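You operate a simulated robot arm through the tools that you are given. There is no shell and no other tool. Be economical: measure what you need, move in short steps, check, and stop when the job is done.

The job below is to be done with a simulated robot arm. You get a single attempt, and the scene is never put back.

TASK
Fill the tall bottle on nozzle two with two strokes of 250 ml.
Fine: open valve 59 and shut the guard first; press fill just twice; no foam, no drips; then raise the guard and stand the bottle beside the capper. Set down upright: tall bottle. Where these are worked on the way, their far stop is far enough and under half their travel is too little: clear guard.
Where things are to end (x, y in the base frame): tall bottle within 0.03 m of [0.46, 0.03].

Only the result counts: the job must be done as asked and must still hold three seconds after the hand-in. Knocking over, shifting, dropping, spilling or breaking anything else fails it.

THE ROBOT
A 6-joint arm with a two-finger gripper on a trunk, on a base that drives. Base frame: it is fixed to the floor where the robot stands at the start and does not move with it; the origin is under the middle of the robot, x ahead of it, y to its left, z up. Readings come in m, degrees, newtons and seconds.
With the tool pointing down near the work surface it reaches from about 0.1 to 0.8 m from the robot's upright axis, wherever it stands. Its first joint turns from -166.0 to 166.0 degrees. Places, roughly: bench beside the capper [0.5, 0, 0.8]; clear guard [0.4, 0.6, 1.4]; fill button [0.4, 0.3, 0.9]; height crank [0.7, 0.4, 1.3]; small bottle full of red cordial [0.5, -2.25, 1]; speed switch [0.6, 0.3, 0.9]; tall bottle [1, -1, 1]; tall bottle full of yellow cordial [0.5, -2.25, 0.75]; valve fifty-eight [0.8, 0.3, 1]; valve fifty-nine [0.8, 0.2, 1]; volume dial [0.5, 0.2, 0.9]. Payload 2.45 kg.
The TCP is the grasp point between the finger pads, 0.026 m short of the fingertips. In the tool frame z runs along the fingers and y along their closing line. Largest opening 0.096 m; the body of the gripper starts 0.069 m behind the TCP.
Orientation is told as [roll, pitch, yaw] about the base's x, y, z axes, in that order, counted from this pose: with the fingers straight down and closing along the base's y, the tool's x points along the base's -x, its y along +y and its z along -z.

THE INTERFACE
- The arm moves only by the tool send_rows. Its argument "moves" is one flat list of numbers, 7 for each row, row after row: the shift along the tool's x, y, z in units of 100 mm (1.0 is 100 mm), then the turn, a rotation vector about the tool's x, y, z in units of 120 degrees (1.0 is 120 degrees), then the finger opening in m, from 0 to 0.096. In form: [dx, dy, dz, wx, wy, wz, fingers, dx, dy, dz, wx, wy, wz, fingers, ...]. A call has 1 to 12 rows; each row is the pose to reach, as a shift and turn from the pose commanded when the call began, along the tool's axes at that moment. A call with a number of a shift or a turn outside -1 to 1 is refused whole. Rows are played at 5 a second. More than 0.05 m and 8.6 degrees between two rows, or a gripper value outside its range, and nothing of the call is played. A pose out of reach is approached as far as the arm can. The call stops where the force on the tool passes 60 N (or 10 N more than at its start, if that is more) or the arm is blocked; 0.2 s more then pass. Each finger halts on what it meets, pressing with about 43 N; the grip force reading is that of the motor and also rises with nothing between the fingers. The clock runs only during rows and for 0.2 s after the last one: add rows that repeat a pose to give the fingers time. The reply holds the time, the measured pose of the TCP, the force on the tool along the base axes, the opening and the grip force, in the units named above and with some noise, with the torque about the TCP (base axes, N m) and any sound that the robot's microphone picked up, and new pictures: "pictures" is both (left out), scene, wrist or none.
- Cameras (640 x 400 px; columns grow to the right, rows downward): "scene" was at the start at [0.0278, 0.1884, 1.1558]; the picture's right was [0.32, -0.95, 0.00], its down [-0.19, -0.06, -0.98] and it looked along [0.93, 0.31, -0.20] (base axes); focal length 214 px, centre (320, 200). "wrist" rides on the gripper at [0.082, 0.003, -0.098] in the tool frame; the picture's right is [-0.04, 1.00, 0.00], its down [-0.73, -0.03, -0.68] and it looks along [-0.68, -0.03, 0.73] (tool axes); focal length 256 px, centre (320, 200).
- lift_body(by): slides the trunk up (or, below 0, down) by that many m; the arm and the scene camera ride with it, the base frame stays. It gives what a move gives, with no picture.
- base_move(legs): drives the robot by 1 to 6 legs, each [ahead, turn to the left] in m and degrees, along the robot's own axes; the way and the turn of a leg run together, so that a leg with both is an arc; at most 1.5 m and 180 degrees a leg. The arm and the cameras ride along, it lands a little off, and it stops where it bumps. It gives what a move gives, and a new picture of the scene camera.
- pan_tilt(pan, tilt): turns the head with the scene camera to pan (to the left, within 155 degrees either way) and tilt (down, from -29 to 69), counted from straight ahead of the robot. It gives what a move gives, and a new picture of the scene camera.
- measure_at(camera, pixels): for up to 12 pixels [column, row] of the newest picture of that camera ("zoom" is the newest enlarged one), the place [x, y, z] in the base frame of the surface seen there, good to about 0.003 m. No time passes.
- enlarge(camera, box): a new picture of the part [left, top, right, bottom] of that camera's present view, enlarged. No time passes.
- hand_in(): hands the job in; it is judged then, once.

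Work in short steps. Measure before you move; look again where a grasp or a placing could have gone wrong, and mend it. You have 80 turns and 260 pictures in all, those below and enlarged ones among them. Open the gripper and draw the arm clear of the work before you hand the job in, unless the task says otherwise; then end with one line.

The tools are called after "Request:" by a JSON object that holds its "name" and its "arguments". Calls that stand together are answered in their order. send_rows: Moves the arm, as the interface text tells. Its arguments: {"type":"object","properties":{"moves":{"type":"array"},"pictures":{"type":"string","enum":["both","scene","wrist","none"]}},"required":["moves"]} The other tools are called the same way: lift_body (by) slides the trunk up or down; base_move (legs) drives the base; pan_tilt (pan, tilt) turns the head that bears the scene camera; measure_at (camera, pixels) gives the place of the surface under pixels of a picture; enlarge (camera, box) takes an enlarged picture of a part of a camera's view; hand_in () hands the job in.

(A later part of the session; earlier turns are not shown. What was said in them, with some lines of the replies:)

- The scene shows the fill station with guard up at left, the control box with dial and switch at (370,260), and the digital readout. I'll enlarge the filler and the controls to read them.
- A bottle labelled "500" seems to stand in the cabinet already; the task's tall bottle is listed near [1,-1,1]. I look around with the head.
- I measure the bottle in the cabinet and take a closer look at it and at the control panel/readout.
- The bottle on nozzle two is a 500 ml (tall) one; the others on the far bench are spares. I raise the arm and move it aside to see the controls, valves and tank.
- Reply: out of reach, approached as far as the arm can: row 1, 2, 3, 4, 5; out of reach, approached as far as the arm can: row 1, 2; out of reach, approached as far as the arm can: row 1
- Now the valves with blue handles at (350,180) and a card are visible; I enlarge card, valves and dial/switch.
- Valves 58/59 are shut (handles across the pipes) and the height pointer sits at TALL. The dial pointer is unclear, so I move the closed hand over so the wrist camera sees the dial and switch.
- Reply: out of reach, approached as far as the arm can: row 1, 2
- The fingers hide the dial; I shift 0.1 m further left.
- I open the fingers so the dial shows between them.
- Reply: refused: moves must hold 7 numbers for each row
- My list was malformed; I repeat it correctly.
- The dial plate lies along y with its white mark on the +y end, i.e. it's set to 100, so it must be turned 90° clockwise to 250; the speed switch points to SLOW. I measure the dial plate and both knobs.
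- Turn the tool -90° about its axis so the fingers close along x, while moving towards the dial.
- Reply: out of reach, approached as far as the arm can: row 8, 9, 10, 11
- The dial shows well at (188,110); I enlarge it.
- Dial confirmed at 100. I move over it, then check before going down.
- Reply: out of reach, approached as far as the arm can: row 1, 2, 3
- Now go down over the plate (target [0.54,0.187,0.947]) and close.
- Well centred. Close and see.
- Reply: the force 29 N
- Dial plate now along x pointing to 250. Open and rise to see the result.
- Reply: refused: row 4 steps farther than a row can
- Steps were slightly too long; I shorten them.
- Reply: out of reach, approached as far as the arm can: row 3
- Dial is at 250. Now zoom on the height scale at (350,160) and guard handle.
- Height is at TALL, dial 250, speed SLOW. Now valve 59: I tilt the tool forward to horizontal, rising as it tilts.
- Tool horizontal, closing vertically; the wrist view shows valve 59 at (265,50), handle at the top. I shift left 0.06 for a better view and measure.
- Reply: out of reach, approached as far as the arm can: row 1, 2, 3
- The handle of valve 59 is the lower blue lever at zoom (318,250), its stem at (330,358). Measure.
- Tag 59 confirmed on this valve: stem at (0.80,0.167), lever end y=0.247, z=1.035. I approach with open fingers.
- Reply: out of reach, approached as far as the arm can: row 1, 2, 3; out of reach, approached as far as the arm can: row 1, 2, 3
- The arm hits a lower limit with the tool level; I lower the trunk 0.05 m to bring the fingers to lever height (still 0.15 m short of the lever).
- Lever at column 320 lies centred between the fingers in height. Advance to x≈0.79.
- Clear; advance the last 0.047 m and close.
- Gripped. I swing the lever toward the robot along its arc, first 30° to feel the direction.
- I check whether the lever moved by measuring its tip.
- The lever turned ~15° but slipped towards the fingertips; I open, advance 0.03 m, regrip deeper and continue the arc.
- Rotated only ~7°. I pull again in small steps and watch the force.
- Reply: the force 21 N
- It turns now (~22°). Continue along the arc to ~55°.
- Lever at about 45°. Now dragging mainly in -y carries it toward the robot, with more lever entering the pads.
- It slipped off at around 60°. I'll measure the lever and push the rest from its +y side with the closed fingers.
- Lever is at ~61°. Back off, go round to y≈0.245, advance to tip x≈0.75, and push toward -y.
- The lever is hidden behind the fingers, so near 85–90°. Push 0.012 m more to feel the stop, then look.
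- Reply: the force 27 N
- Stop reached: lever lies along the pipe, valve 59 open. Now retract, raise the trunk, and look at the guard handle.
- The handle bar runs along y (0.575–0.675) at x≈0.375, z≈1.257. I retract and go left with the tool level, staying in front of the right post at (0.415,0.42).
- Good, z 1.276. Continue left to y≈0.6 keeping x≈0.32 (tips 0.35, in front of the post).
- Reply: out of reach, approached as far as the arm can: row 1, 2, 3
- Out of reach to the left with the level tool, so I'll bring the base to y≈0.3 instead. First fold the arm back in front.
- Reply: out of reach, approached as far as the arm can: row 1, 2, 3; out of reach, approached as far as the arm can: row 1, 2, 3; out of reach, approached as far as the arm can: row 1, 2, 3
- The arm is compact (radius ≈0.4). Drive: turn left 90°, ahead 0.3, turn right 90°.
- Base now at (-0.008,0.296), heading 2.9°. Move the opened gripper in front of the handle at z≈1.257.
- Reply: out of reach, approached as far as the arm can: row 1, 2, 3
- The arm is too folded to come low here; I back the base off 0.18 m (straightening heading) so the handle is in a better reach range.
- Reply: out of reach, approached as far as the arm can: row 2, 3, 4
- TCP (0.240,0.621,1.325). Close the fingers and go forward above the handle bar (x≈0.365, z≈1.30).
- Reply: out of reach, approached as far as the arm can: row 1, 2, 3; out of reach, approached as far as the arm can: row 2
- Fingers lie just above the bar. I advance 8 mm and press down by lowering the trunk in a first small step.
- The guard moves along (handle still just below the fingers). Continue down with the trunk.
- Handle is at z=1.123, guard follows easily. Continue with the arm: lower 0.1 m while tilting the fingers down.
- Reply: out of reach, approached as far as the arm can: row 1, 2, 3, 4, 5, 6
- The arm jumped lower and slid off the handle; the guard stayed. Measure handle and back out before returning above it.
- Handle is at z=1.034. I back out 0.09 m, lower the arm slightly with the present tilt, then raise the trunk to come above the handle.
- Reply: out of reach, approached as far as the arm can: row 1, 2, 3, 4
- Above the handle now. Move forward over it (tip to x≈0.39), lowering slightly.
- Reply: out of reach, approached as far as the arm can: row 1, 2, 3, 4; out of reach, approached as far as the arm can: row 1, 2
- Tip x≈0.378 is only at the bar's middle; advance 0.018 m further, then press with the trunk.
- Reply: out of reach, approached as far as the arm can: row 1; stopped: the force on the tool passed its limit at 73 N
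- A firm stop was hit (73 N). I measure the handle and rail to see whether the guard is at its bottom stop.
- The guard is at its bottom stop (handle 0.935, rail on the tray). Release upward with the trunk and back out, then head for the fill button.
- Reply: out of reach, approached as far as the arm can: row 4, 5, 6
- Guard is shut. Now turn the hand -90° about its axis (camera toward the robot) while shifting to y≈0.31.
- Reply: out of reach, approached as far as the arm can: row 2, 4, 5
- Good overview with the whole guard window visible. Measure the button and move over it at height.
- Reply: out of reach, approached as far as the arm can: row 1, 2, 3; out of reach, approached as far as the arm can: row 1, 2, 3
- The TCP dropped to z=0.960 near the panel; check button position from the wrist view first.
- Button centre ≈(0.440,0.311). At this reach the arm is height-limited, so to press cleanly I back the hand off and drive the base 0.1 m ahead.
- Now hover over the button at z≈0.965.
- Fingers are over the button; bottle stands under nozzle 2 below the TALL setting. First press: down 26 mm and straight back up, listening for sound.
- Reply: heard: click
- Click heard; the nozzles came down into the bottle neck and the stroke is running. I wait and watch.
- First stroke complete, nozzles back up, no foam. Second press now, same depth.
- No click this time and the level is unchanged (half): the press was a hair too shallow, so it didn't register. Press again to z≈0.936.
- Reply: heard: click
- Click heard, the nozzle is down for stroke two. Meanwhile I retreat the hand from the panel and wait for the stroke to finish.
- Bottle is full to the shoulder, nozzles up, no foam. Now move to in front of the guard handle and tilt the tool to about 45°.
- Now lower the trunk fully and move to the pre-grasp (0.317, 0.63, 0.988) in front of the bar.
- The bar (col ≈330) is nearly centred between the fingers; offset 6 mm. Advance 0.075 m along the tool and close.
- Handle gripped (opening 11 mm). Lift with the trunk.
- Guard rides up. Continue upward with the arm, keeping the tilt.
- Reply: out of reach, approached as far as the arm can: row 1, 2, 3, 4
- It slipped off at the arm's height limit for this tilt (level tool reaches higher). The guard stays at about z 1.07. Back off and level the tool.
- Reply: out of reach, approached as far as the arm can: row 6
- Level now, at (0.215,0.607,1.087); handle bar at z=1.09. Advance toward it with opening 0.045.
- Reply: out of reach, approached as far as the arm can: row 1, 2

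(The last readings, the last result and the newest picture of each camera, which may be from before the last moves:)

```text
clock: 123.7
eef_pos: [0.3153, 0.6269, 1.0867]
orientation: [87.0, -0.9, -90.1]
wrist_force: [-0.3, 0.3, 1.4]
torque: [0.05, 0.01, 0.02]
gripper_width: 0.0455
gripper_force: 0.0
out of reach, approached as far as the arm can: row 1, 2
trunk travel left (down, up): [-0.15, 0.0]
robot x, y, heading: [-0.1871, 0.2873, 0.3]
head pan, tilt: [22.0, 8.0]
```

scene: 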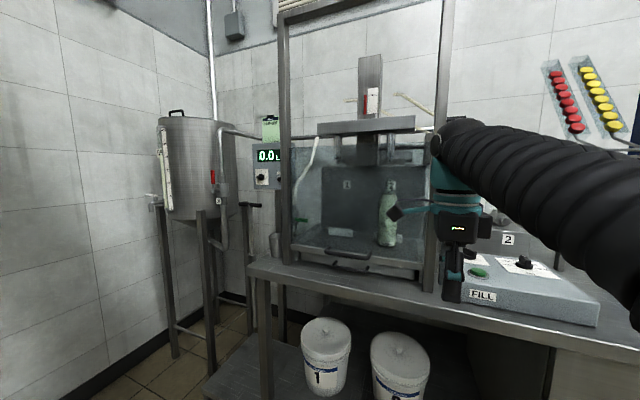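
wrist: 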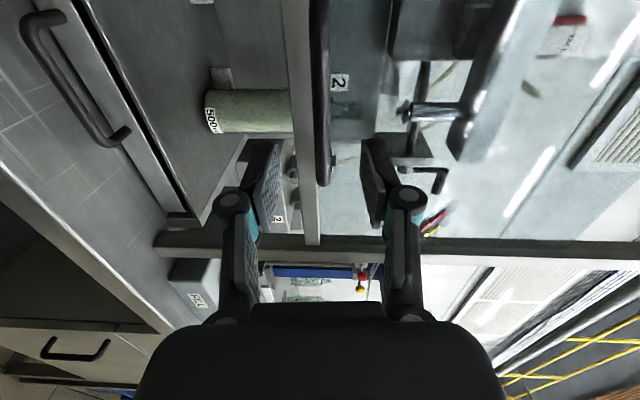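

The bar is centred between the fingers (col 320). Advance 0.056 m, close, then lift.

Request:
{"name": "send_rows", "arguments": {"moves": [0, 0.02, 0.3, 0, 0, 0, 0.045, 0, 0.02, 0.55, 0, 0, 0, 0.045, 0, 0.02, 0.55, 0, 0, 0, 0.0, 0, 0.02, 0.55, 0, 0, 0, 0.0, 0, 0.02, 0.55, 0, 0, 0, 0.0], "pictures": "none"}}

Request:
{"name": "send_rows", "arguments": {"moves": [0, 0.25, 0, 0, 0, 0, 0, 0, 0.5, 0, 0, 0, 0, 0, 0, 0.75, 0, 0, 0, 0, 0, 0, 0.95, 0, 0, 0, 0, 0], "pictures": "wrist"}}

```text
clock: 124.9
eef_pos: [0.3706, 0.6266, 1.0857]
orientation: [87.5, -0.6, -90.1]
wrist_force: [1.1, -0.2, 0.9]
torque: [0.63, -0.05, -0.07]
gripper_width: 0.0112
gripper_force: 37.8
trunk travel left (down, up): [-0.15, 0.0]
robot x, y, heading: [-0.1895, 0.2927, 0.4]
head pan, tilt: [22.0, 8.0]
```

```text
clock: 125.9
eef_pos: [0.3736, 0.6276, 1.1825]
orientation: [87.4, -0.6, -90.0]
wrist_force: [-21.7, -4.8, -2.3]
torque: [0.58, 0.02, -0.01]
gripper_width: 0.0106
gripper_force: 38.0
trunk travel left (down, up): [-0.15, 0.0]
robot x, y, heading: [-0.1819, 0.289, 0.1]
head pan, tilt: [22.0, 8.0]
```

wrist: 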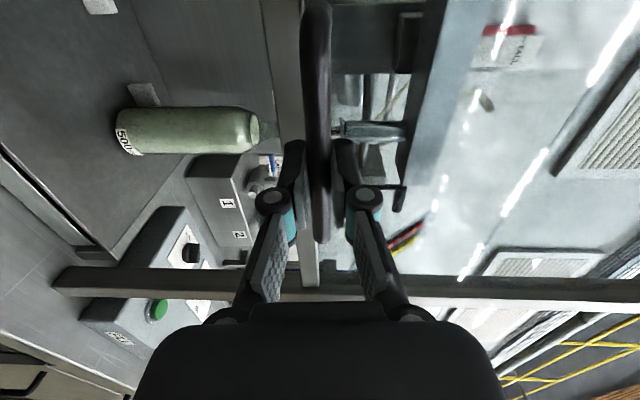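

Handle now at 1.18. Lift the remaining 0.08 m to the top stop.

Request:
{"name": "send_rows", "arguments": {"moves": [0, 0.25, -0.03, 0, 0, 0, 0, 0, 0.5, -0.03, 0, 0, 0, 0, 0, 0.7, -0.03, 0, 0, 0, 0, 0, 0.8, -0.03, 0, 0, 0, 0], "pictures": "wrist"}}

```text
clock: 126.9
eef_pos: [0.3786, 0.6275, 1.2606]
orientation: [87.3, -0.7, -90.2]
wrist_force: [-20.1, -6.3, -7.6]
torque: [0.59, 0.06, -0.17]
gripper_width: 0.0107
gripper_force: 38.3
trunk travel left (down, up): [-0.15, 0.0]
robot x, y, heading: [-0.1847, 0.2895, 0.4]
head pan, tilt: [22.0, 8.0]
```

wrist: 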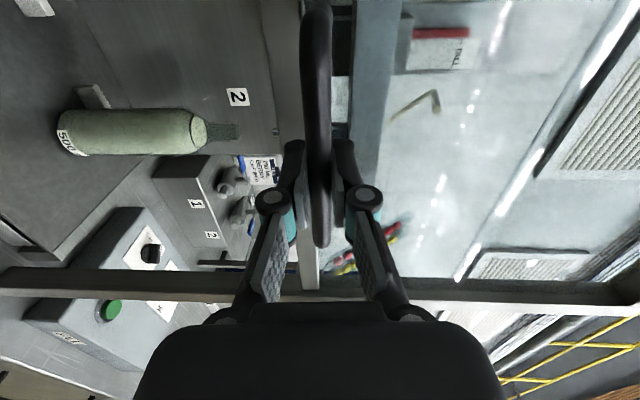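

Handle back at its original raised height (1.26). Open, back off, and check that the guard stays.

Request:
{"name": "send_rows", "arguments": {"moves": [0, 0, 0, 0, 0, 0, 0.05, 0, 0, 0, 0, 0, 0, 0.05, 0, 0, -0.4, 0, 0, 0, 0.05, 0, 0, -0.8, 0, 0, 0, 0.05, 0, -0.4, -1, 0, 0, 0, 0.05, 0, -0.8, -1, 0, 0, 0, 0.05], "pictures": "none"}}

Request:
{"name": "send_rows", "arguments": {"moves": [0, 0, 0, 0, 0, 0.068, 0.06, -0.05, 0, 0, 0, 0, 0.136, 0.07, -0.1, -0.1, 0, 0, 0, 0.204, 0.08, -0.2, -0.2, 0, 0, 0, 0.272, 0.096, -0.3, -0.3, 0, 0, 0, 0.34, 0.096, -0.4, -0.4, 0, 0, 0, 0.409, 0.096, -0.5, -0.5, 0, 0, 0, 0.477, 0.096, -0.6, -0.6, 0, 0, 0, 0.545, 0.096, -0.7, -0.7, 0, 0, 0, 0.613, 0.096, -0.8, -0.9, 0, 0, 0, 0.681, 0.096, -0.87, -1, 0, 0, 0, 0.75, 0.096], "pictures": "both"}}

```text
clock: 128.3
eef_pos: [0.2725, 0.6295, 1.1849]
orientation: [87.4, -0.6, -90.1]
wrist_force: [0.2, 0.2, 0.1]
torque: [-0.01, -0.01, 0.02]
gripper_width: 0.0498
gripper_force: 0.0
trunk travel left (down, up): [-0.15, 0.0]
robot x, y, heading: [-0.1896, 0.2903, 0.2]
head pan, tilt: [22.0, 8.0]
```

```text
clock: 130.7
eef_pos: [0.3256, 0.5112, 1.3429]
orientation: [77.9, 70.4, -92.7]
wrist_force: [0.4, 3.5, -0.7]
torque: [-0.01, -0.07, -0.31]
gripper_width: 0.096
gripper_force: 0.1
out of reach, approached as far as the arm can: row 3, 4, 5, 6, 7, 8, 9, 10, 11
trunk travel left (down, up): [-0.15, 0.0]
robot x, y, heading: [-0.1904, 0.2951, 0.4]
head pan, tilt: [22.0, 8.0]
```

scene: 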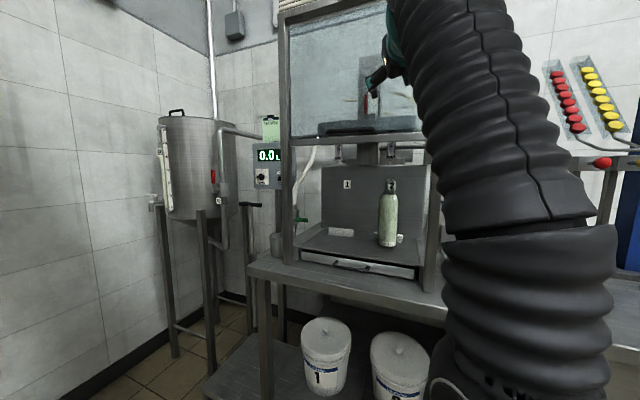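
wrist: 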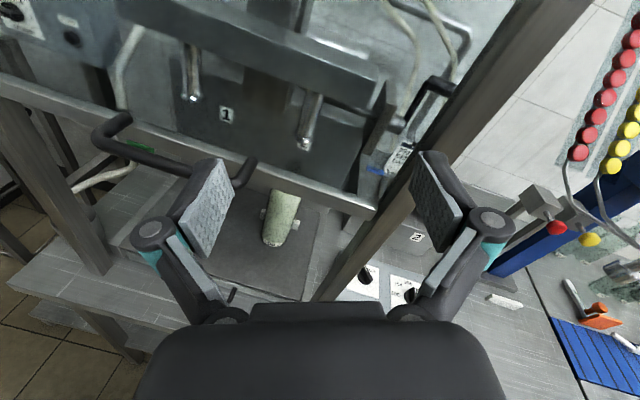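

That roll direction is at a joint limit (odd pose near the guard; nothing touched). I roll back the other way while retreating and lowering; guard is up and stays.

Request:
{"name": "send_rows", "arguments": {"moves": [-0.05, 0, -0.15, 0, 0, -0.04, 0.08, -0.1, 0, -0.3, 0, 0, -0.1, 0.06, -0.2, 0, -0.45, 0, 0, -0.16, 0.05, -0.3, 0, -0.6, 0, 0, -0.22, 0.05, -0.4, 0, -0.7, 0, 0, -0.28, 0.05, -0.5, 0, -0.7, 0, 0, -0.34, 0.05, -0.6, 0, -0.7, 0, 0, -0.4, 0.05, -0.7, 0, -0.7, 0, 0, -0.46, 0.05, -0.8, 0, -0.7, 0, 0, -0.52, 0.05, -0.9, 0, -0.7, 0, 0, -0.58, 0.05], "pictures": "scene"}}

```text
clock: 132.9
eef_pos: [0.2639, 0.4953, 1.3628]
orientation: [85.8, 1.1, -81.5]
wrist_force: [0.8, 0.2, -0.2]
torque: [-0.01, -0.02, -0.08]
gripper_width: 0.0498
gripper_force: 0.0
out of reach, approached as far as the arm can: row 1, 2, 3, 4, 5, 6, 7, 8, 9, 10
trunk travel left (down, up): [-0.15, 0.0]
robot x, y, heading: [-0.1917, 0.2887, 0.2]
head pan, tilt: [22.0, 8.0]
```

scene: 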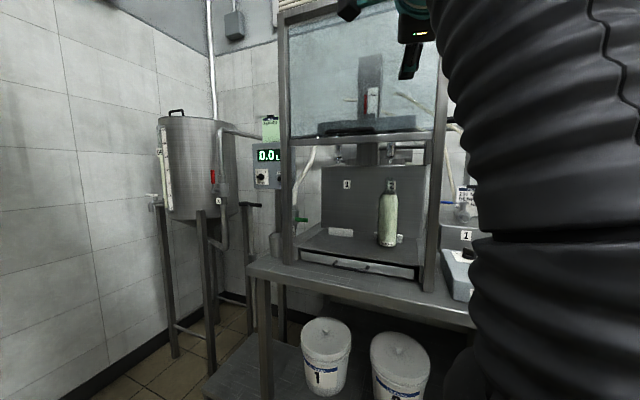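

Sideways pose recovered. With the guard up I measure the bottle, rail and posts.

Request:
{"name": "enlarge", "arguments": {"camera": "scene", "box": [330, 130, 450, 280]}}

Request:
{"name": "measure_at", "arguments": {"camera": "scene", "pixels": [[387, 240], [387, 225], [387, 210], [388, 200], [390, 190], [390, 183], [379, 225], [396, 225], [390, 160], [370, 135], [350, 268], [345, 258]]}}

Request:
{"name": "send_rows", "arguments": {"moves": [0, -0.3, -0.1, 0, 0, 0, 0.05, 0, -0.6, -0.2, 0, 0, 0, 0.05, 0, -1, -0.3, 0, 0, 0, 0.05], "pictures": "none"}}

```text
2.67 times, centred on (390, 205) of scene
```

zoom: 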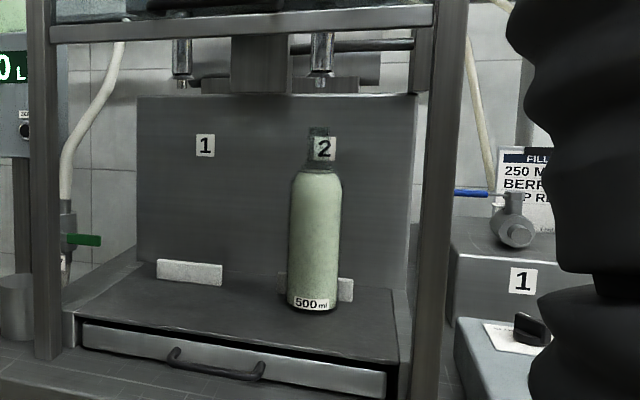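

```text
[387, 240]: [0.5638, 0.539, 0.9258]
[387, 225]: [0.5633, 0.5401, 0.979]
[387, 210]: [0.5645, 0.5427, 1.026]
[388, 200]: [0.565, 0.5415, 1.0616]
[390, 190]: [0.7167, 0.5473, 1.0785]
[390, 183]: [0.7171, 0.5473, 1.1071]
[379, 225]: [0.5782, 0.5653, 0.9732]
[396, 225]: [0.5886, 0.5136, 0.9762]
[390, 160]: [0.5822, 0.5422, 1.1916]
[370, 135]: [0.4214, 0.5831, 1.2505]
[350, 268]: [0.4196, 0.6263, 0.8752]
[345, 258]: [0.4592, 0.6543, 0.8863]
```

```text
clock: 133.7
eef_pos: [0.2541, 0.4995, 1.3638]
orientation: [86.0, 1.3, -81.4]
wrist_force: [-0.6, -0.3, -0.5]
torque: [-0.04, 0.02, 0.01]
gripper_width: 0.0501
gripper_force: 0.1
out of reach, approached as far as the arm can: row 1, 2, 3
trunk travel left (down, up): [-0.15, 0.0]
robot x, y, heading: [-0.1886, 0.2942, 0.2]
head pan, tilt: [22.0, 8.0]
```

The arm didn't go down here (folded configuration). I tilt the tool downward while going slightly forward, as that worked before.

Request:
{"name": "send_rows", "arguments": {"moves": [0, 0, 0.05, 0.06, 0, 0, 0.05, 0, -0.1, 0.1, 0.12, 0, 0, 0.05, 0, -0.2, 0.1, 0.18, 0, 0, 0.05, 0, -0.4, 0.1, 0.24, 0, 0, 0.05, 0, -0.6, 0.1, 0.3, 0, 0, 0.05, 0, -0.8, 0.1, 0.36, 0, 0, 0.05, 0, -1, 0.1, 0.36, 0, 0, 0.05], "pictures": "wrist"}}

```text
clock: 135.3
eef_pos: [0.2337, 0.4935, 1.2072]
orientation: [42.8, 1.3, -81.4]
wrist_force: [0.4, -0.3, 0.3]
torque: [0.01, -0.01, 0.0]
gripper_width: 0.0501
gripper_force: 0.1
out of reach, approached as far as the arm can: row 1, 2, 3, 4, 5, 6, 7
trunk travel left (down, up): [-0.15, 0.0]
robot x, y, heading: [-0.1869, 0.2903, 0.2]
head pan, tilt: [22.0, 8.0]
5 turns are left
```

wrist: 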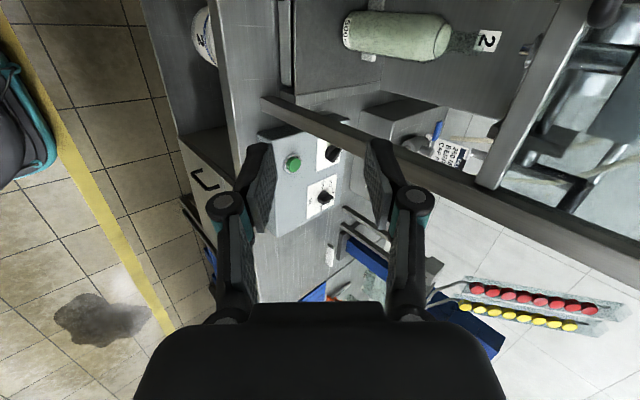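

Only 5 turns remain, so I batch: lower to z≈1.08, roll the hand so it closes sideways, tilt to ~30° below level, and move to the pre-grasp in front of the bottle (centre ≈[0.598,0.5405], body z 0.91–1.08).

Request:
{"name": "send_rows", "arguments": {"moves": [0, -0.22, 0.24, 0, 0, 0, 0.05, 0, -0.44, 0.48, 0, 0, 0, 0.05, 0, -0.66, 0.72, 0, 0, 0, 0.05, 0, -0.88, 0.95, 0, 0, 0, 0.05], "pictures": "none"}}

Request:
{"name": "send_rows", "arguments": {"moves": [0, 0, 0, 0, 0, -0.068, 0.05, 0, 0, 0, 0, 0, -0.136, 0.05, 0, 0, 0, 0, 0, -0.204, 0.05, 0, 0, 0, 0, 0, -0.272, 0.05, 0, 0, 0, 0, 0, -0.34, 0.05, 0, 0, 0, 0, 0, -0.409, 0.05, 0, 0, 0, 0, 0, -0.477, 0.05, 0, 0, 0, 0, 0, -0.545, 0.05, 0, 0, 0, 0, 0, -0.613, 0.05, 0, 0, 0, 0, 0, -0.681, 0.05, 0, 0, 0, 0, 0, -0.75, 0.05], "pictures": "none"}}

Request:
{"name": "send_rows", "arguments": {"moves": [-0.12, 0.08, 0.2, 0.012, -0.035, 0.013, 0.096, -0.25, 0.17, 0.41, 0.024, -0.071, 0.026, 0.096, -0.37, 0.25, 0.62, 0.037, -0.106, 0.039, 0.096, -0.49, 0.336, 0.82, 0.049, -0.142, 0.0525, 0.096], "pictures": "none"}}

Request:
{"name": "send_rows", "arguments": {"moves": [-0.18, 0, 0.32, 0, 0, 0, 0.096, -0.36, 0, 0.63, 0, 0, 0, 0.096, -0.55, 0, 0.95, 0, 0, 0, 0.096], "pictures": "both"}}

Request:
{"name": "measure_at", "arguments": {"camera": "scene", "pixels": [[387, 240], [387, 225], [387, 210], [379, 225], [396, 225]]}}

```text
clock: 136.3
eef_pos: [0.2312, 0.4966, 1.0774]
orientation: [42.9, 1.3, -81.4]
wrist_force: [-0.6, -0.6, -1.1]
torque: [0.02, -0.01, -0.01]
gripper_width: 0.0502
gripper_force: 0.1
trunk travel left (down, up): [-0.15, 0.0]
robot x, y, heading: [-0.186, 0.2917, 0.4]
head pan, tilt: [22.0, 8.0]
```

```text
clock: 138.7
eef_pos: [0.231, 0.5002, 1.0771]
orientation: [1.5, -43.0, 7.6]
wrist_force: [-0.3, 0.2, -1.1]
torque: [0.02, 0.01, 0.05]
gripper_width: 0.05
gripper_force: 0.1
trunk travel left (down, up): [-0.15, 0.0]
robot x, y, heading: [-0.1883, 0.2938, 0.5]
head pan, tilt: [22.0, 8.0]
```

```text
clock: 139.7
eef_pos: [0.3144, 0.5463, 1.0494]
orientation: [5.1, -59.7, -4.2]
wrist_force: [-1.5, -0.8, 0.4]
torque: [0.03, 0.0, 0.03]
gripper_width: 0.0962
gripper_force: 0.0
trunk travel left (down, up): [-0.15, 0.0]
robot x, y, heading: [-0.1878, 0.2903, 0.4]
head pan, tilt: [22.0, 8.0]
```

```text
clock: 140.5
eef_pos: [0.4241, 0.5452, 1.0492]
orientation: [5.1, -59.7, -4.4]
wrist_force: [-0.5, -0.5, 0.2]
torque: [0.02, -0.02, 0.01]
gripper_width: 0.0957
gripper_force: 0.0
trunk travel left (down, up): [-0.15, 0.0]
robot x, y, heading: [-0.1935, 0.288, 0.3]
head pan, tilt: [22.0, 8.0]
```

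scene: 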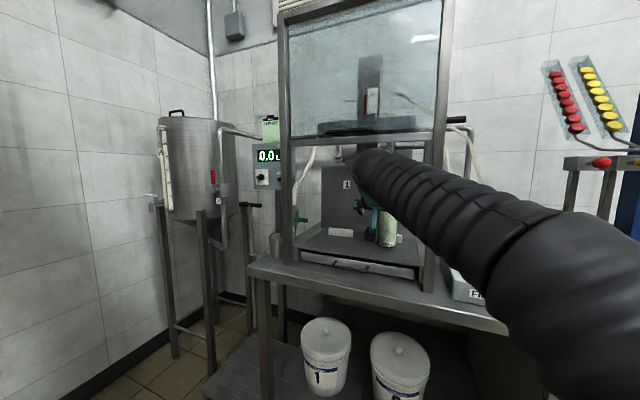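
wrist: 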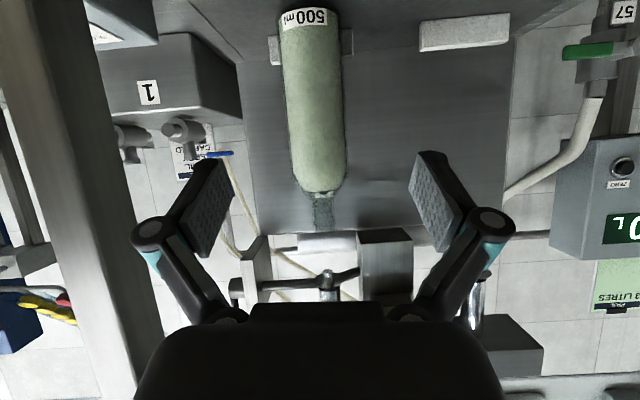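

```text
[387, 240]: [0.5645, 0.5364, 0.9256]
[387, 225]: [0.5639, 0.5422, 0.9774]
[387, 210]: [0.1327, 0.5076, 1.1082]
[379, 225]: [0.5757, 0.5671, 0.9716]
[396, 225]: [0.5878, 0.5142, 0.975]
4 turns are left
```

Pre-grasp is good: bottle centred between open fingers (col ≈315). Now: trunk −0.025, advance to (0.590,0.541,1.015), close, lift with the trunk 0.025.

Request:
{"name": "lift_body", "arguments": {"by": -0.025}}

Request:
{"name": "send_rows", "arguments": {"moves": [-0.19, -0.01, 0.36, 0, 0, 0, 0.096, -0.37, -0.022, 0.735, 0, 0, 0, 0.096], "pictures": "none"}}

Request:
{"name": "send_rows", "arguments": {"moves": [-0.19, -0.01, 0.36, 0, 0, 0, 0.096, -0.37, -0.022, 0.735, 0, 0, 0, 0.096, -0.37, -0.022, 0.735, 0, 0, 0, 0.096], "pictures": "wrist"}}

Request:
{"name": "send_rows", "arguments": {"moves": [0, 0, 0, 0, 0, 0, 0.075, 0, 0, 0, 0, 0, 0, 0.06, 0, 0, 0, 0, 0, 0, 0.04, 0, 0, 0, 0, 0, 0, 0.03, 0, 0, 0, 0, 0, 0, 0.03], "pictures": "none"}}

Request:
{"name": "lift_body", "arguments": {"by": 0.025}}

Request:
{"name": "send_rows", "arguments": {"moves": [0, 0, 0, 0, 0, 0, 0.03], "pictures": "both"}}

```text
clock: 141.2
eef_pos: [0.4246, 0.5453, 1.0237]
orientation: [5.0, -59.6, -4.1]
wrist_force: [-0.2, -0.2, -0.9]
torque: [0.01, -0.01, 0.03]
gripper_width: 0.0962
gripper_force: 0.1
trunk travel left (down, up): [-0.125, 0.025]
robot x, y, heading: [-0.1903, 0.293, 0.1]
head pan, tilt: [22.0, 8.0]
```

```text
clock: 141.8
eef_pos: [0.5054, 0.5455, 1.0195]
orientation: [5.1, -59.6, -4.3]
wrist_force: [0.0, -0.4, 0.8]
torque: [0.01, 0.05, 0.01]
gripper_width: 0.0959
gripper_force: 0.0
trunk travel left (down, up): [-0.125, 0.025]
robot x, y, heading: [-0.1897, 0.2892, 0.6]
head pan, tilt: [22.0, 8.0]
```

```text
clock: 142.6
eef_pos: [0.5867, 0.5434, 1.0124]
orientation: [4.9, -59.7, -4.3]
wrist_force: [0.9, -0.9, 0.1]
torque: [-0.03, -0.01, -0.01]
gripper_width: 0.096
gripper_force: 0.1
trunk travel left (down, up): [-0.125, 0.025]
robot x, y, heading: [-0.1876, 0.291, 0.2]
head pan, tilt: [22.0, 8.0]
```

wrist: 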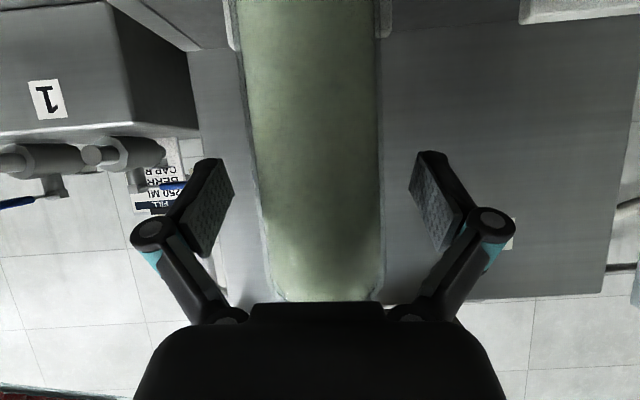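

```text
clock: 143.8
eef_pos: [0.5875, 0.5416, 1.0145]
orientation: [5.0, -59.8, -4.2]
wrist_force: [-1.7, -4.5, 2.3]
torque: [-0.84, 0.08, -0.05]
gripper_width: 0.0675
gripper_force: 43.5
trunk travel left (down, up): [-0.125, 0.025]
robot x, y, heading: [-0.1876, 0.2924, 0.3]
head pan, tilt: [22.0, 8.0]
```

```text
clock: 144.5
eef_pos: [0.587, 0.5436, 1.0375]
orientation: [4.9, -59.5, -4.1]
wrist_force: [-0.5, 0.6, -9.2]
torque: [-0.03, 0.08, -0.03]
gripper_width: 0.0669
gripper_force: 43.3
trunk travel left (down, up): [-0.15, 0.0]
robot x, y, heading: [-0.1885, 0.2894, 0.2]
head pan, tilt: [22.0, 8.0]
```

```text
clock: 144.9
eef_pos: [0.5869, 0.543, 1.0387]
orientation: [5.0, -59.5, -4.2]
wrist_force: [-0.2, -0.3, -8.8]
torque: [-0.03, 0.08, -0.01]
gripper_width: 0.0668
gripper_force: 43.4
trunk travel left (down, up): [-0.15, 0.0]
robot x, y, heading: [-0.1882, 0.2901, 0.2]
head pan, tilt: [22.0, 8.0]
3 turns are left
```

scene: 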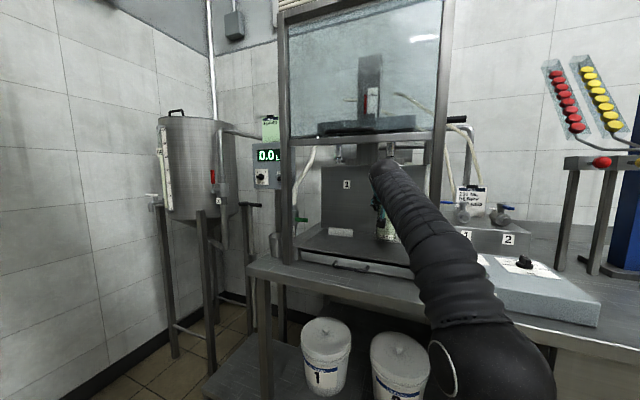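
wrist: 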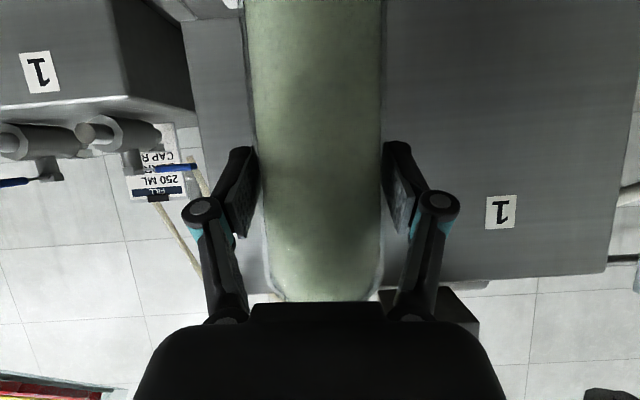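

The bottle is held (opening 67 mm) and lifted 24 mm. Now retract straight out in front of the posts, carry to y≈0.03, go forward, and lower to just above the bench, then look.

Request:
{"name": "send_rows", "arguments": {"moves": [0.126, 0, -0.216, 0, 0, 0, 0.03, 0.252, 0, -0.432, 0, 0, 0, 0.03, 0.377, 0, -0.648, 0, 0, 0, 0.03, 0.503, 0, -0.864, 0, 0, 0, 0.03], "pictures": "none"}}

Request:
{"name": "send_rows", "arguments": {"moves": [0.126, 0, -0.216, 0, 0, 0, 0.03, 0.252, 0, -0.432, 0, 0, 0, 0.03, 0.377, 0, -0.648, 0, 0, 0, 0.03, 0.503, 0, -0.864, 0, 0, 0, 0.03], "pictures": "none"}}

Request:
{"name": "send_rows", "arguments": {"moves": [0.1, 0, -0.173, 0, 0, 0, 0.03, 0.2, 0, -0.346, 0, 0, 0, 0.03, 0.302, 0, -0.518, 0, 0, 0, 0.03], "pictures": "none"}}

Request:
{"name": "send_rows", "arguments": {"moves": [-0.01, -0.25, -0.006, 0, 0, 0, 0.03, -0.02, -0.5, -0.011, 0, 0, 0, 0.03, -0.03, -0.75, -0.017, 0, 0, 0, 0.03, -0.039, -0.999, -0.023, 0, 0, 0, 0.03], "pictures": "none"}}

Request:
{"name": "send_rows", "arguments": {"moves": [-0.01, -0.25, -0.006, 0, 0, 0, 0.03, -0.02, -0.5, -0.011, 0, 0, 0, 0.03, -0.03, -0.75, -0.017, 0, 0, 0, 0.03, -0.039, -0.999, -0.023, 0, 0, 0, 0.03], "pictures": "none"}}

Request:
{"name": "send_rows", "arguments": {"moves": [-0.01, -0.25, -0.006, 0, 0, 0, 0.03, -0.02, -0.5, -0.011, 0, 0, 0, 0.03, -0.03, -0.75, -0.017, 0, 0, 0, 0.03, -0.039, -0.999, -0.023, 0, 0, 0, 0.03], "pictures": "none"}}

Request:
{"name": "send_rows", "arguments": {"moves": [-0.01, -0.25, -0.006, 0, 0, 0, 0.03, -0.02, -0.5, -0.011, 0, 0, 0, 0.03, -0.03, -0.75, -0.017, 0, 0, 0, 0.03, -0.039, -0.999, -0.023, 0, 0, 0, 0.03], "pictures": "none"}}

Request:
{"name": "send_rows", "arguments": {"moves": [-0.01, -0.25, -0.006, 0, 0, 0, 0.03, -0.02, -0.5, -0.011, 0, 0, 0, 0.03, -0.03, -0.75, -0.017, 0, 0, 0, 0.03, -0.039, -0.999, -0.023, 0, 0, 0, 0.03], "pictures": "none"}}

Request:
{"name": "send_rows", "arguments": {"moves": [-0.1, -0.03, 0.176, 0, 0, 0, 0.03, -0.2, -0.06, 0.35, 0, 0, 0, 0.03, -0.307, -0.1, 0.527, 0, 0, 0, 0.03], "pictures": "none"}}

Request:
{"name": "send_rows", "arguments": {"moves": [-0.1, 0, 0.176, 0, 0, 0, 0.03, -0.2, 0, 0.35, 0, 0, 0, 0.03, -0.307, 0, 0.527, 0, 0, 0, 0.03, -0.107, -0.01, 0.644, 0, 0, 0, 0.03, 0.093, -0.02, 0.76, 0, 0, 0, 0.03, 0.22, -0.03, 0.833, 0, 0, 0, 0.03], "pictures": "wrist"}}

Request:
{"name": "pan_tilt", "arguments": {"pan": -10, "tilt": 20}}

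Request:
{"name": "measure_at", "arguments": {"camera": "wrist", "pixels": [[200, 60], [440, 60], [180, 20], [460, 20], [500, 100], [120, 100], [318, 60], [318, 10], [318, 120]]}}

```text
clock: 145.9
eef_pos: [0.485, 0.5431, 1.0378]
orientation: [4.8, -59.5, -4.2]
wrist_force: [1.6, -1.4, -10.0]
torque: [0.01, 0.08, 0.0]
gripper_width: 0.0672
gripper_force: 43.4
trunk travel left (down, up): [-0.15, 0.0]
robot x, y, heading: [-0.1878, 0.29, 0.3]
head pan, tilt: [22.0, 8.0]
```

```text
clock: 146.9
eef_pos: [0.3856, 0.544, 1.0368]
orientation: [4.9, -59.5, -4.1]
wrist_force: [0.9, 0.4, -9.4]
torque: [0.0, 0.11, 0.01]
gripper_width: 0.0669
gripper_force: 43.0
trunk travel left (down, up): [-0.15, 0.0]
robot x, y, heading: [-0.1881, 0.2885, 0.2]
head pan, tilt: [22.0, 8.0]
```

```text
clock: 147.7
eef_pos: [0.3286, 0.5417, 1.0368]
orientation: [5.1, -59.5, -4.4]
wrist_force: [1.0, 0.5, -9.2]
torque: [0.0, 0.13, -0.01]
gripper_width: 0.0668
gripper_force: 43.0
trunk travel left (down, up): [-0.15, 0.0]
robot x, y, heading: [-0.1907, 0.2913, 0.6]
head pan, tilt: [22.0, 8.0]
```

```text
clock: 148.7
eef_pos: [0.3286, 0.4431, 1.0403]
orientation: [5.0, -59.6, -4.2]
wrist_force: [0.3, 0.4, -10.0]
torque: [-0.02, 0.1, -0.02]
gripper_width: 0.067
gripper_force: 42.9
trunk travel left (down, up): [-0.15, 0.0]
robot x, y, heading: [-0.1901, 0.2924, 0.1]
head pan, tilt: [22.0, 8.0]
```

```text
clock: 149.7
eef_pos: [0.3269, 0.3433, 1.0379]
orientation: [4.9, -59.6, -4.2]
wrist_force: [0.5, 0.5, -10.3]
torque: [-0.01, 0.08, 0.01]
gripper_width: 0.0668
gripper_force: 42.8
trunk travel left (down, up): [-0.15, 0.0]
robot x, y, heading: [-0.1911, 0.2897, 0.3]
head pan, tilt: [22.0, 8.0]
```

```text
clock: 150.7
eef_pos: [0.3288, 0.2426, 1.038]
orientation: [4.9, -59.5, -4.1]
wrist_force: [0.5, 0.4, -8.4]
torque: [0.0, 0.1, -0.02]
gripper_width: 0.0668
gripper_force: 42.8
trunk travel left (down, up): [-0.15, 0.0]
robot x, y, heading: [-0.1858, 0.2927, 0.3]
head pan, tilt: [22.0, 8.0]
```

```text
clock: 151.7
eef_pos: [0.3265, 0.1412, 1.038]
orientation: [5.0, -59.6, -4.1]
wrist_force: [-0.1, 0.0, -8.3]
torque: [-0.02, 0.09, -0.02]
gripper_width: 0.0666
gripper_force: 43.5
trunk travel left (down, up): [-0.15, 0.0]
robot x, y, heading: [-0.1876, 0.2886, 0.0]
head pan, tilt: [22.0, 8.0]
```

```text
clock: 152.7
eef_pos: [0.327, 0.0413, 1.038]
orientation: [5.0, -59.6, -4.3]
wrist_force: [0.7, -0.1, -8.6]
torque: [-0.03, 0.09, -0.03]
gripper_width: 0.0667
gripper_force: 43.1
trunk travel left (down, up): [-0.15, 0.0]
robot x, y, heading: [-0.1869, 0.2912, 0.3]
head pan, tilt: [22.0, 8.0]
```

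```text
clock: 153.5
eef_pos: [0.3901, 0.0308, 1.038]
orientation: [5.0, -59.6, -4.2]
wrist_force: [-0.4, 0.8, -8.5]
torque: [-0.05, 0.13, -0.03]
gripper_width: 0.0665
gripper_force: 42.7
trunk travel left (down, up): [-0.15, 0.0]
robot x, y, heading: [-0.1863, 0.2907, 0.3]
head pan, tilt: [22.0, 8.0]
```

```text
clock: 154.9
eef_pos: [0.4497, 0.0319, 0.9755]
orientation: [4.9, -59.6, -4.2]
wrist_force: [0.3, 0.0, -9.2]
torque: [0.0, 0.12, 0.02]
gripper_width: 0.0669
gripper_force: 42.7
trunk travel left (down, up): [-0.15, 0.0]
robot x, y, heading: [-0.1841, 0.2881, 0.1]
head pan, tilt: [22.0, 8.0]
```

wrist: 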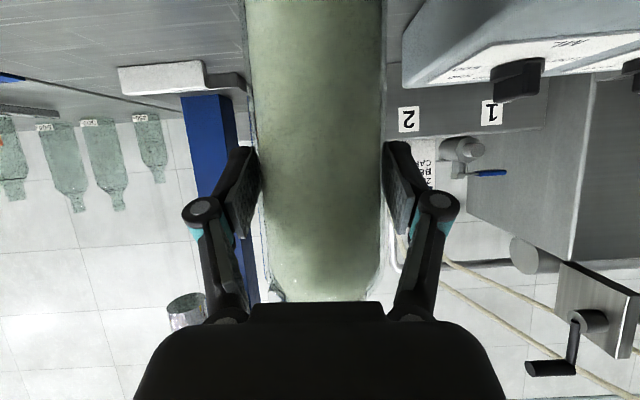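

```text
clock: 155.9
eef_pos: [0.4494, 0.0313, 0.9761]
orientation: [5.0, -59.7, -4.1]
wrist_force: [0.0, -0.1, -8.8]
torque: [-0.08, 0.1, -0.04]
gripper_width: 0.0665
gripper_force: 42.9
trunk travel left (down, up): [-0.15, 0.0]
robot x, y, heading: [-0.1899, 0.2893, 0.3]
head pan, tilt: [-10.0, 20.0]
```

scene: 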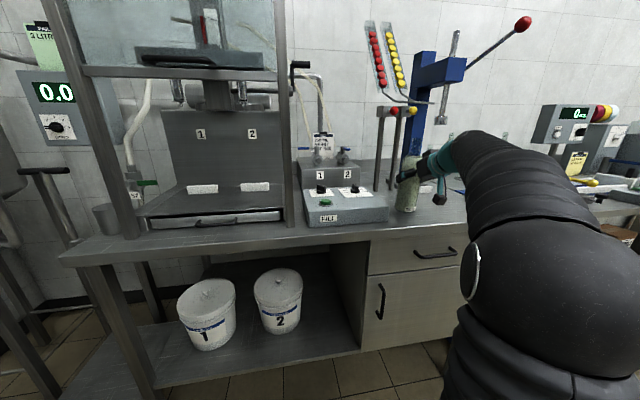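

```text
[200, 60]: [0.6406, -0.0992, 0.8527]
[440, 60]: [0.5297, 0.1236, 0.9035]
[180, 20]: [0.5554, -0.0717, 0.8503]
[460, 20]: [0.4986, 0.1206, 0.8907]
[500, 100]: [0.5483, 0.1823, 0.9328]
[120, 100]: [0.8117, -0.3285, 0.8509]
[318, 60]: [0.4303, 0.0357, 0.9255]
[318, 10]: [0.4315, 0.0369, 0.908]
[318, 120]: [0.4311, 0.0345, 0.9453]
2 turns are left
```

Bottle axis ≈(0.465,0.033) and its bottom ≈0.02 m above the bench (0.850). Lower 0.021 m, open fully, withdraw along the tool axis, and look.

Request:
{"name": "send_rows", "arguments": {"moves": [0.06, 0, 0.035, 0, 0, 0, 0.03, 0.11, 0, 0.065, 0, 0, 0, 0.03, 0.15, 0, 0.088, 0, 0, 0, 0.03, 0.181, -0.01, 0.106, 0, 0, 0, 0.03, 0.181, -0.01, 0.106, 0, 0, 0, 0.03], "pictures": "none"}}

Request:
{"name": "send_rows", "arguments": {"moves": [0, 0, 0, 0, 0, 0, 0.07, 0, 0, 0, 0, 0, 0, 0.08, 0, 0, 0, 0, 0, 0, 0.096, 0, 0, 0, 0, 0, 0, 0.096, 0, 0, 0, 0, 0, 0, 0.096], "pictures": "none"}}

Request:
{"name": "send_rows", "arguments": {"moves": [0, 0, -0.2, 0, 0, 0, 0.096, 0, 0, -0.45, 0, 0, 0, 0.096, 0, 0, -0.7, 0, 0, 0, 0.096, 0, 0, -1, 0, 0, 0, 0.096], "pictures": "none"}}

Request:
{"name": "send_rows", "arguments": {"moves": [0, 0, -0.25, 0, 0, 0, 0.096, 0, 0, -0.5, 0, 0, 0, 0.096], "pictures": "both"}}

```text
clock: 157.1
eef_pos: [0.4478, 0.0318, 0.9599]
orientation: [4.8, -59.7, -4.0]
wrist_force: [0.8, 8.3, 22.5]
torque: [0.21, -0.37, 0.16]
gripper_width: 0.066
gripper_force: 43.4
trunk travel left (down, up): [-0.15, 0.0]
robot x, y, heading: [-0.1888, 0.2907, 0.2]
head pan, tilt: [-10.0, 20.0]
```

```text
clock: 158.3
eef_pos: [0.4488, 0.0311, 0.9564]
orientation: [4.9, -59.6, -4.2]
wrist_force: [-0.2, -0.2, 0.7]
torque: [-0.03, -0.01, -0.02]
gripper_width: 0.096
gripper_force: 0.0
trunk travel left (down, up): [-0.15, 0.0]
robot x, y, heading: [-0.1869, 0.29, 0.5]
head pan, tilt: [-10.0, 20.0]
```

```text
clock: 159.3
eef_pos: [0.3643, 0.0313, 1.0073]
orientation: [5.1, -59.6, -4.3]
wrist_force: [0.3, -0.1, -0.6]
torque: [0.03, -0.03, -0.01]
gripper_width: 0.096
gripper_force: 0.1
trunk travel left (down, up): [-0.15, 0.0]
robot x, y, heading: [-0.1903, 0.2923, 0.3]
head pan, tilt: [-10.0, 20.0]
```

```text
clock: 159.9
eef_pos: [0.3208, 0.0281, 1.0323]
orientation: [5.0, -59.6, -4.2]
wrist_force: [0.3, -0.3, -1.1]
torque: [0.0, 0.02, -0.01]
gripper_width: 0.0962
gripper_force: 0.0
trunk travel left (down, up): [-0.15, 0.0]
robot x, y, heading: [-0.1867, 0.2924, 0.4]
head pan, tilt: [-10.0, 20.0]
1 turns are left
```

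scene: 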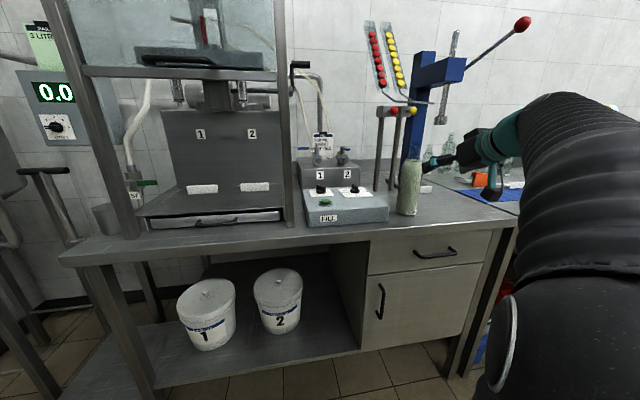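
wrist: 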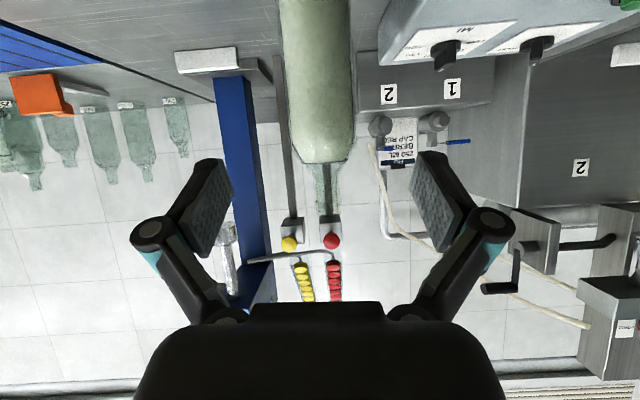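

The bottle stands upright at about (0.46, 0.03), the gripper is open and clear, and the guard is up. I hand the job in.

Request:
{"name": "hand_in", "arguments": {}}

```text
The job is handed in.
```

The tall bottle took two 250 ml strokes on nozzle two. It now stands upright beside the capper at about (0.465, 0.033). Before pressing fill I opened valve 59, shut the guard and turned the volume dial from 100 to 250. One extra press between the two strokes was too shallow: no click, and the level did not change. No foam or drips showed. The guard is raised, and the gripper is open and clear.
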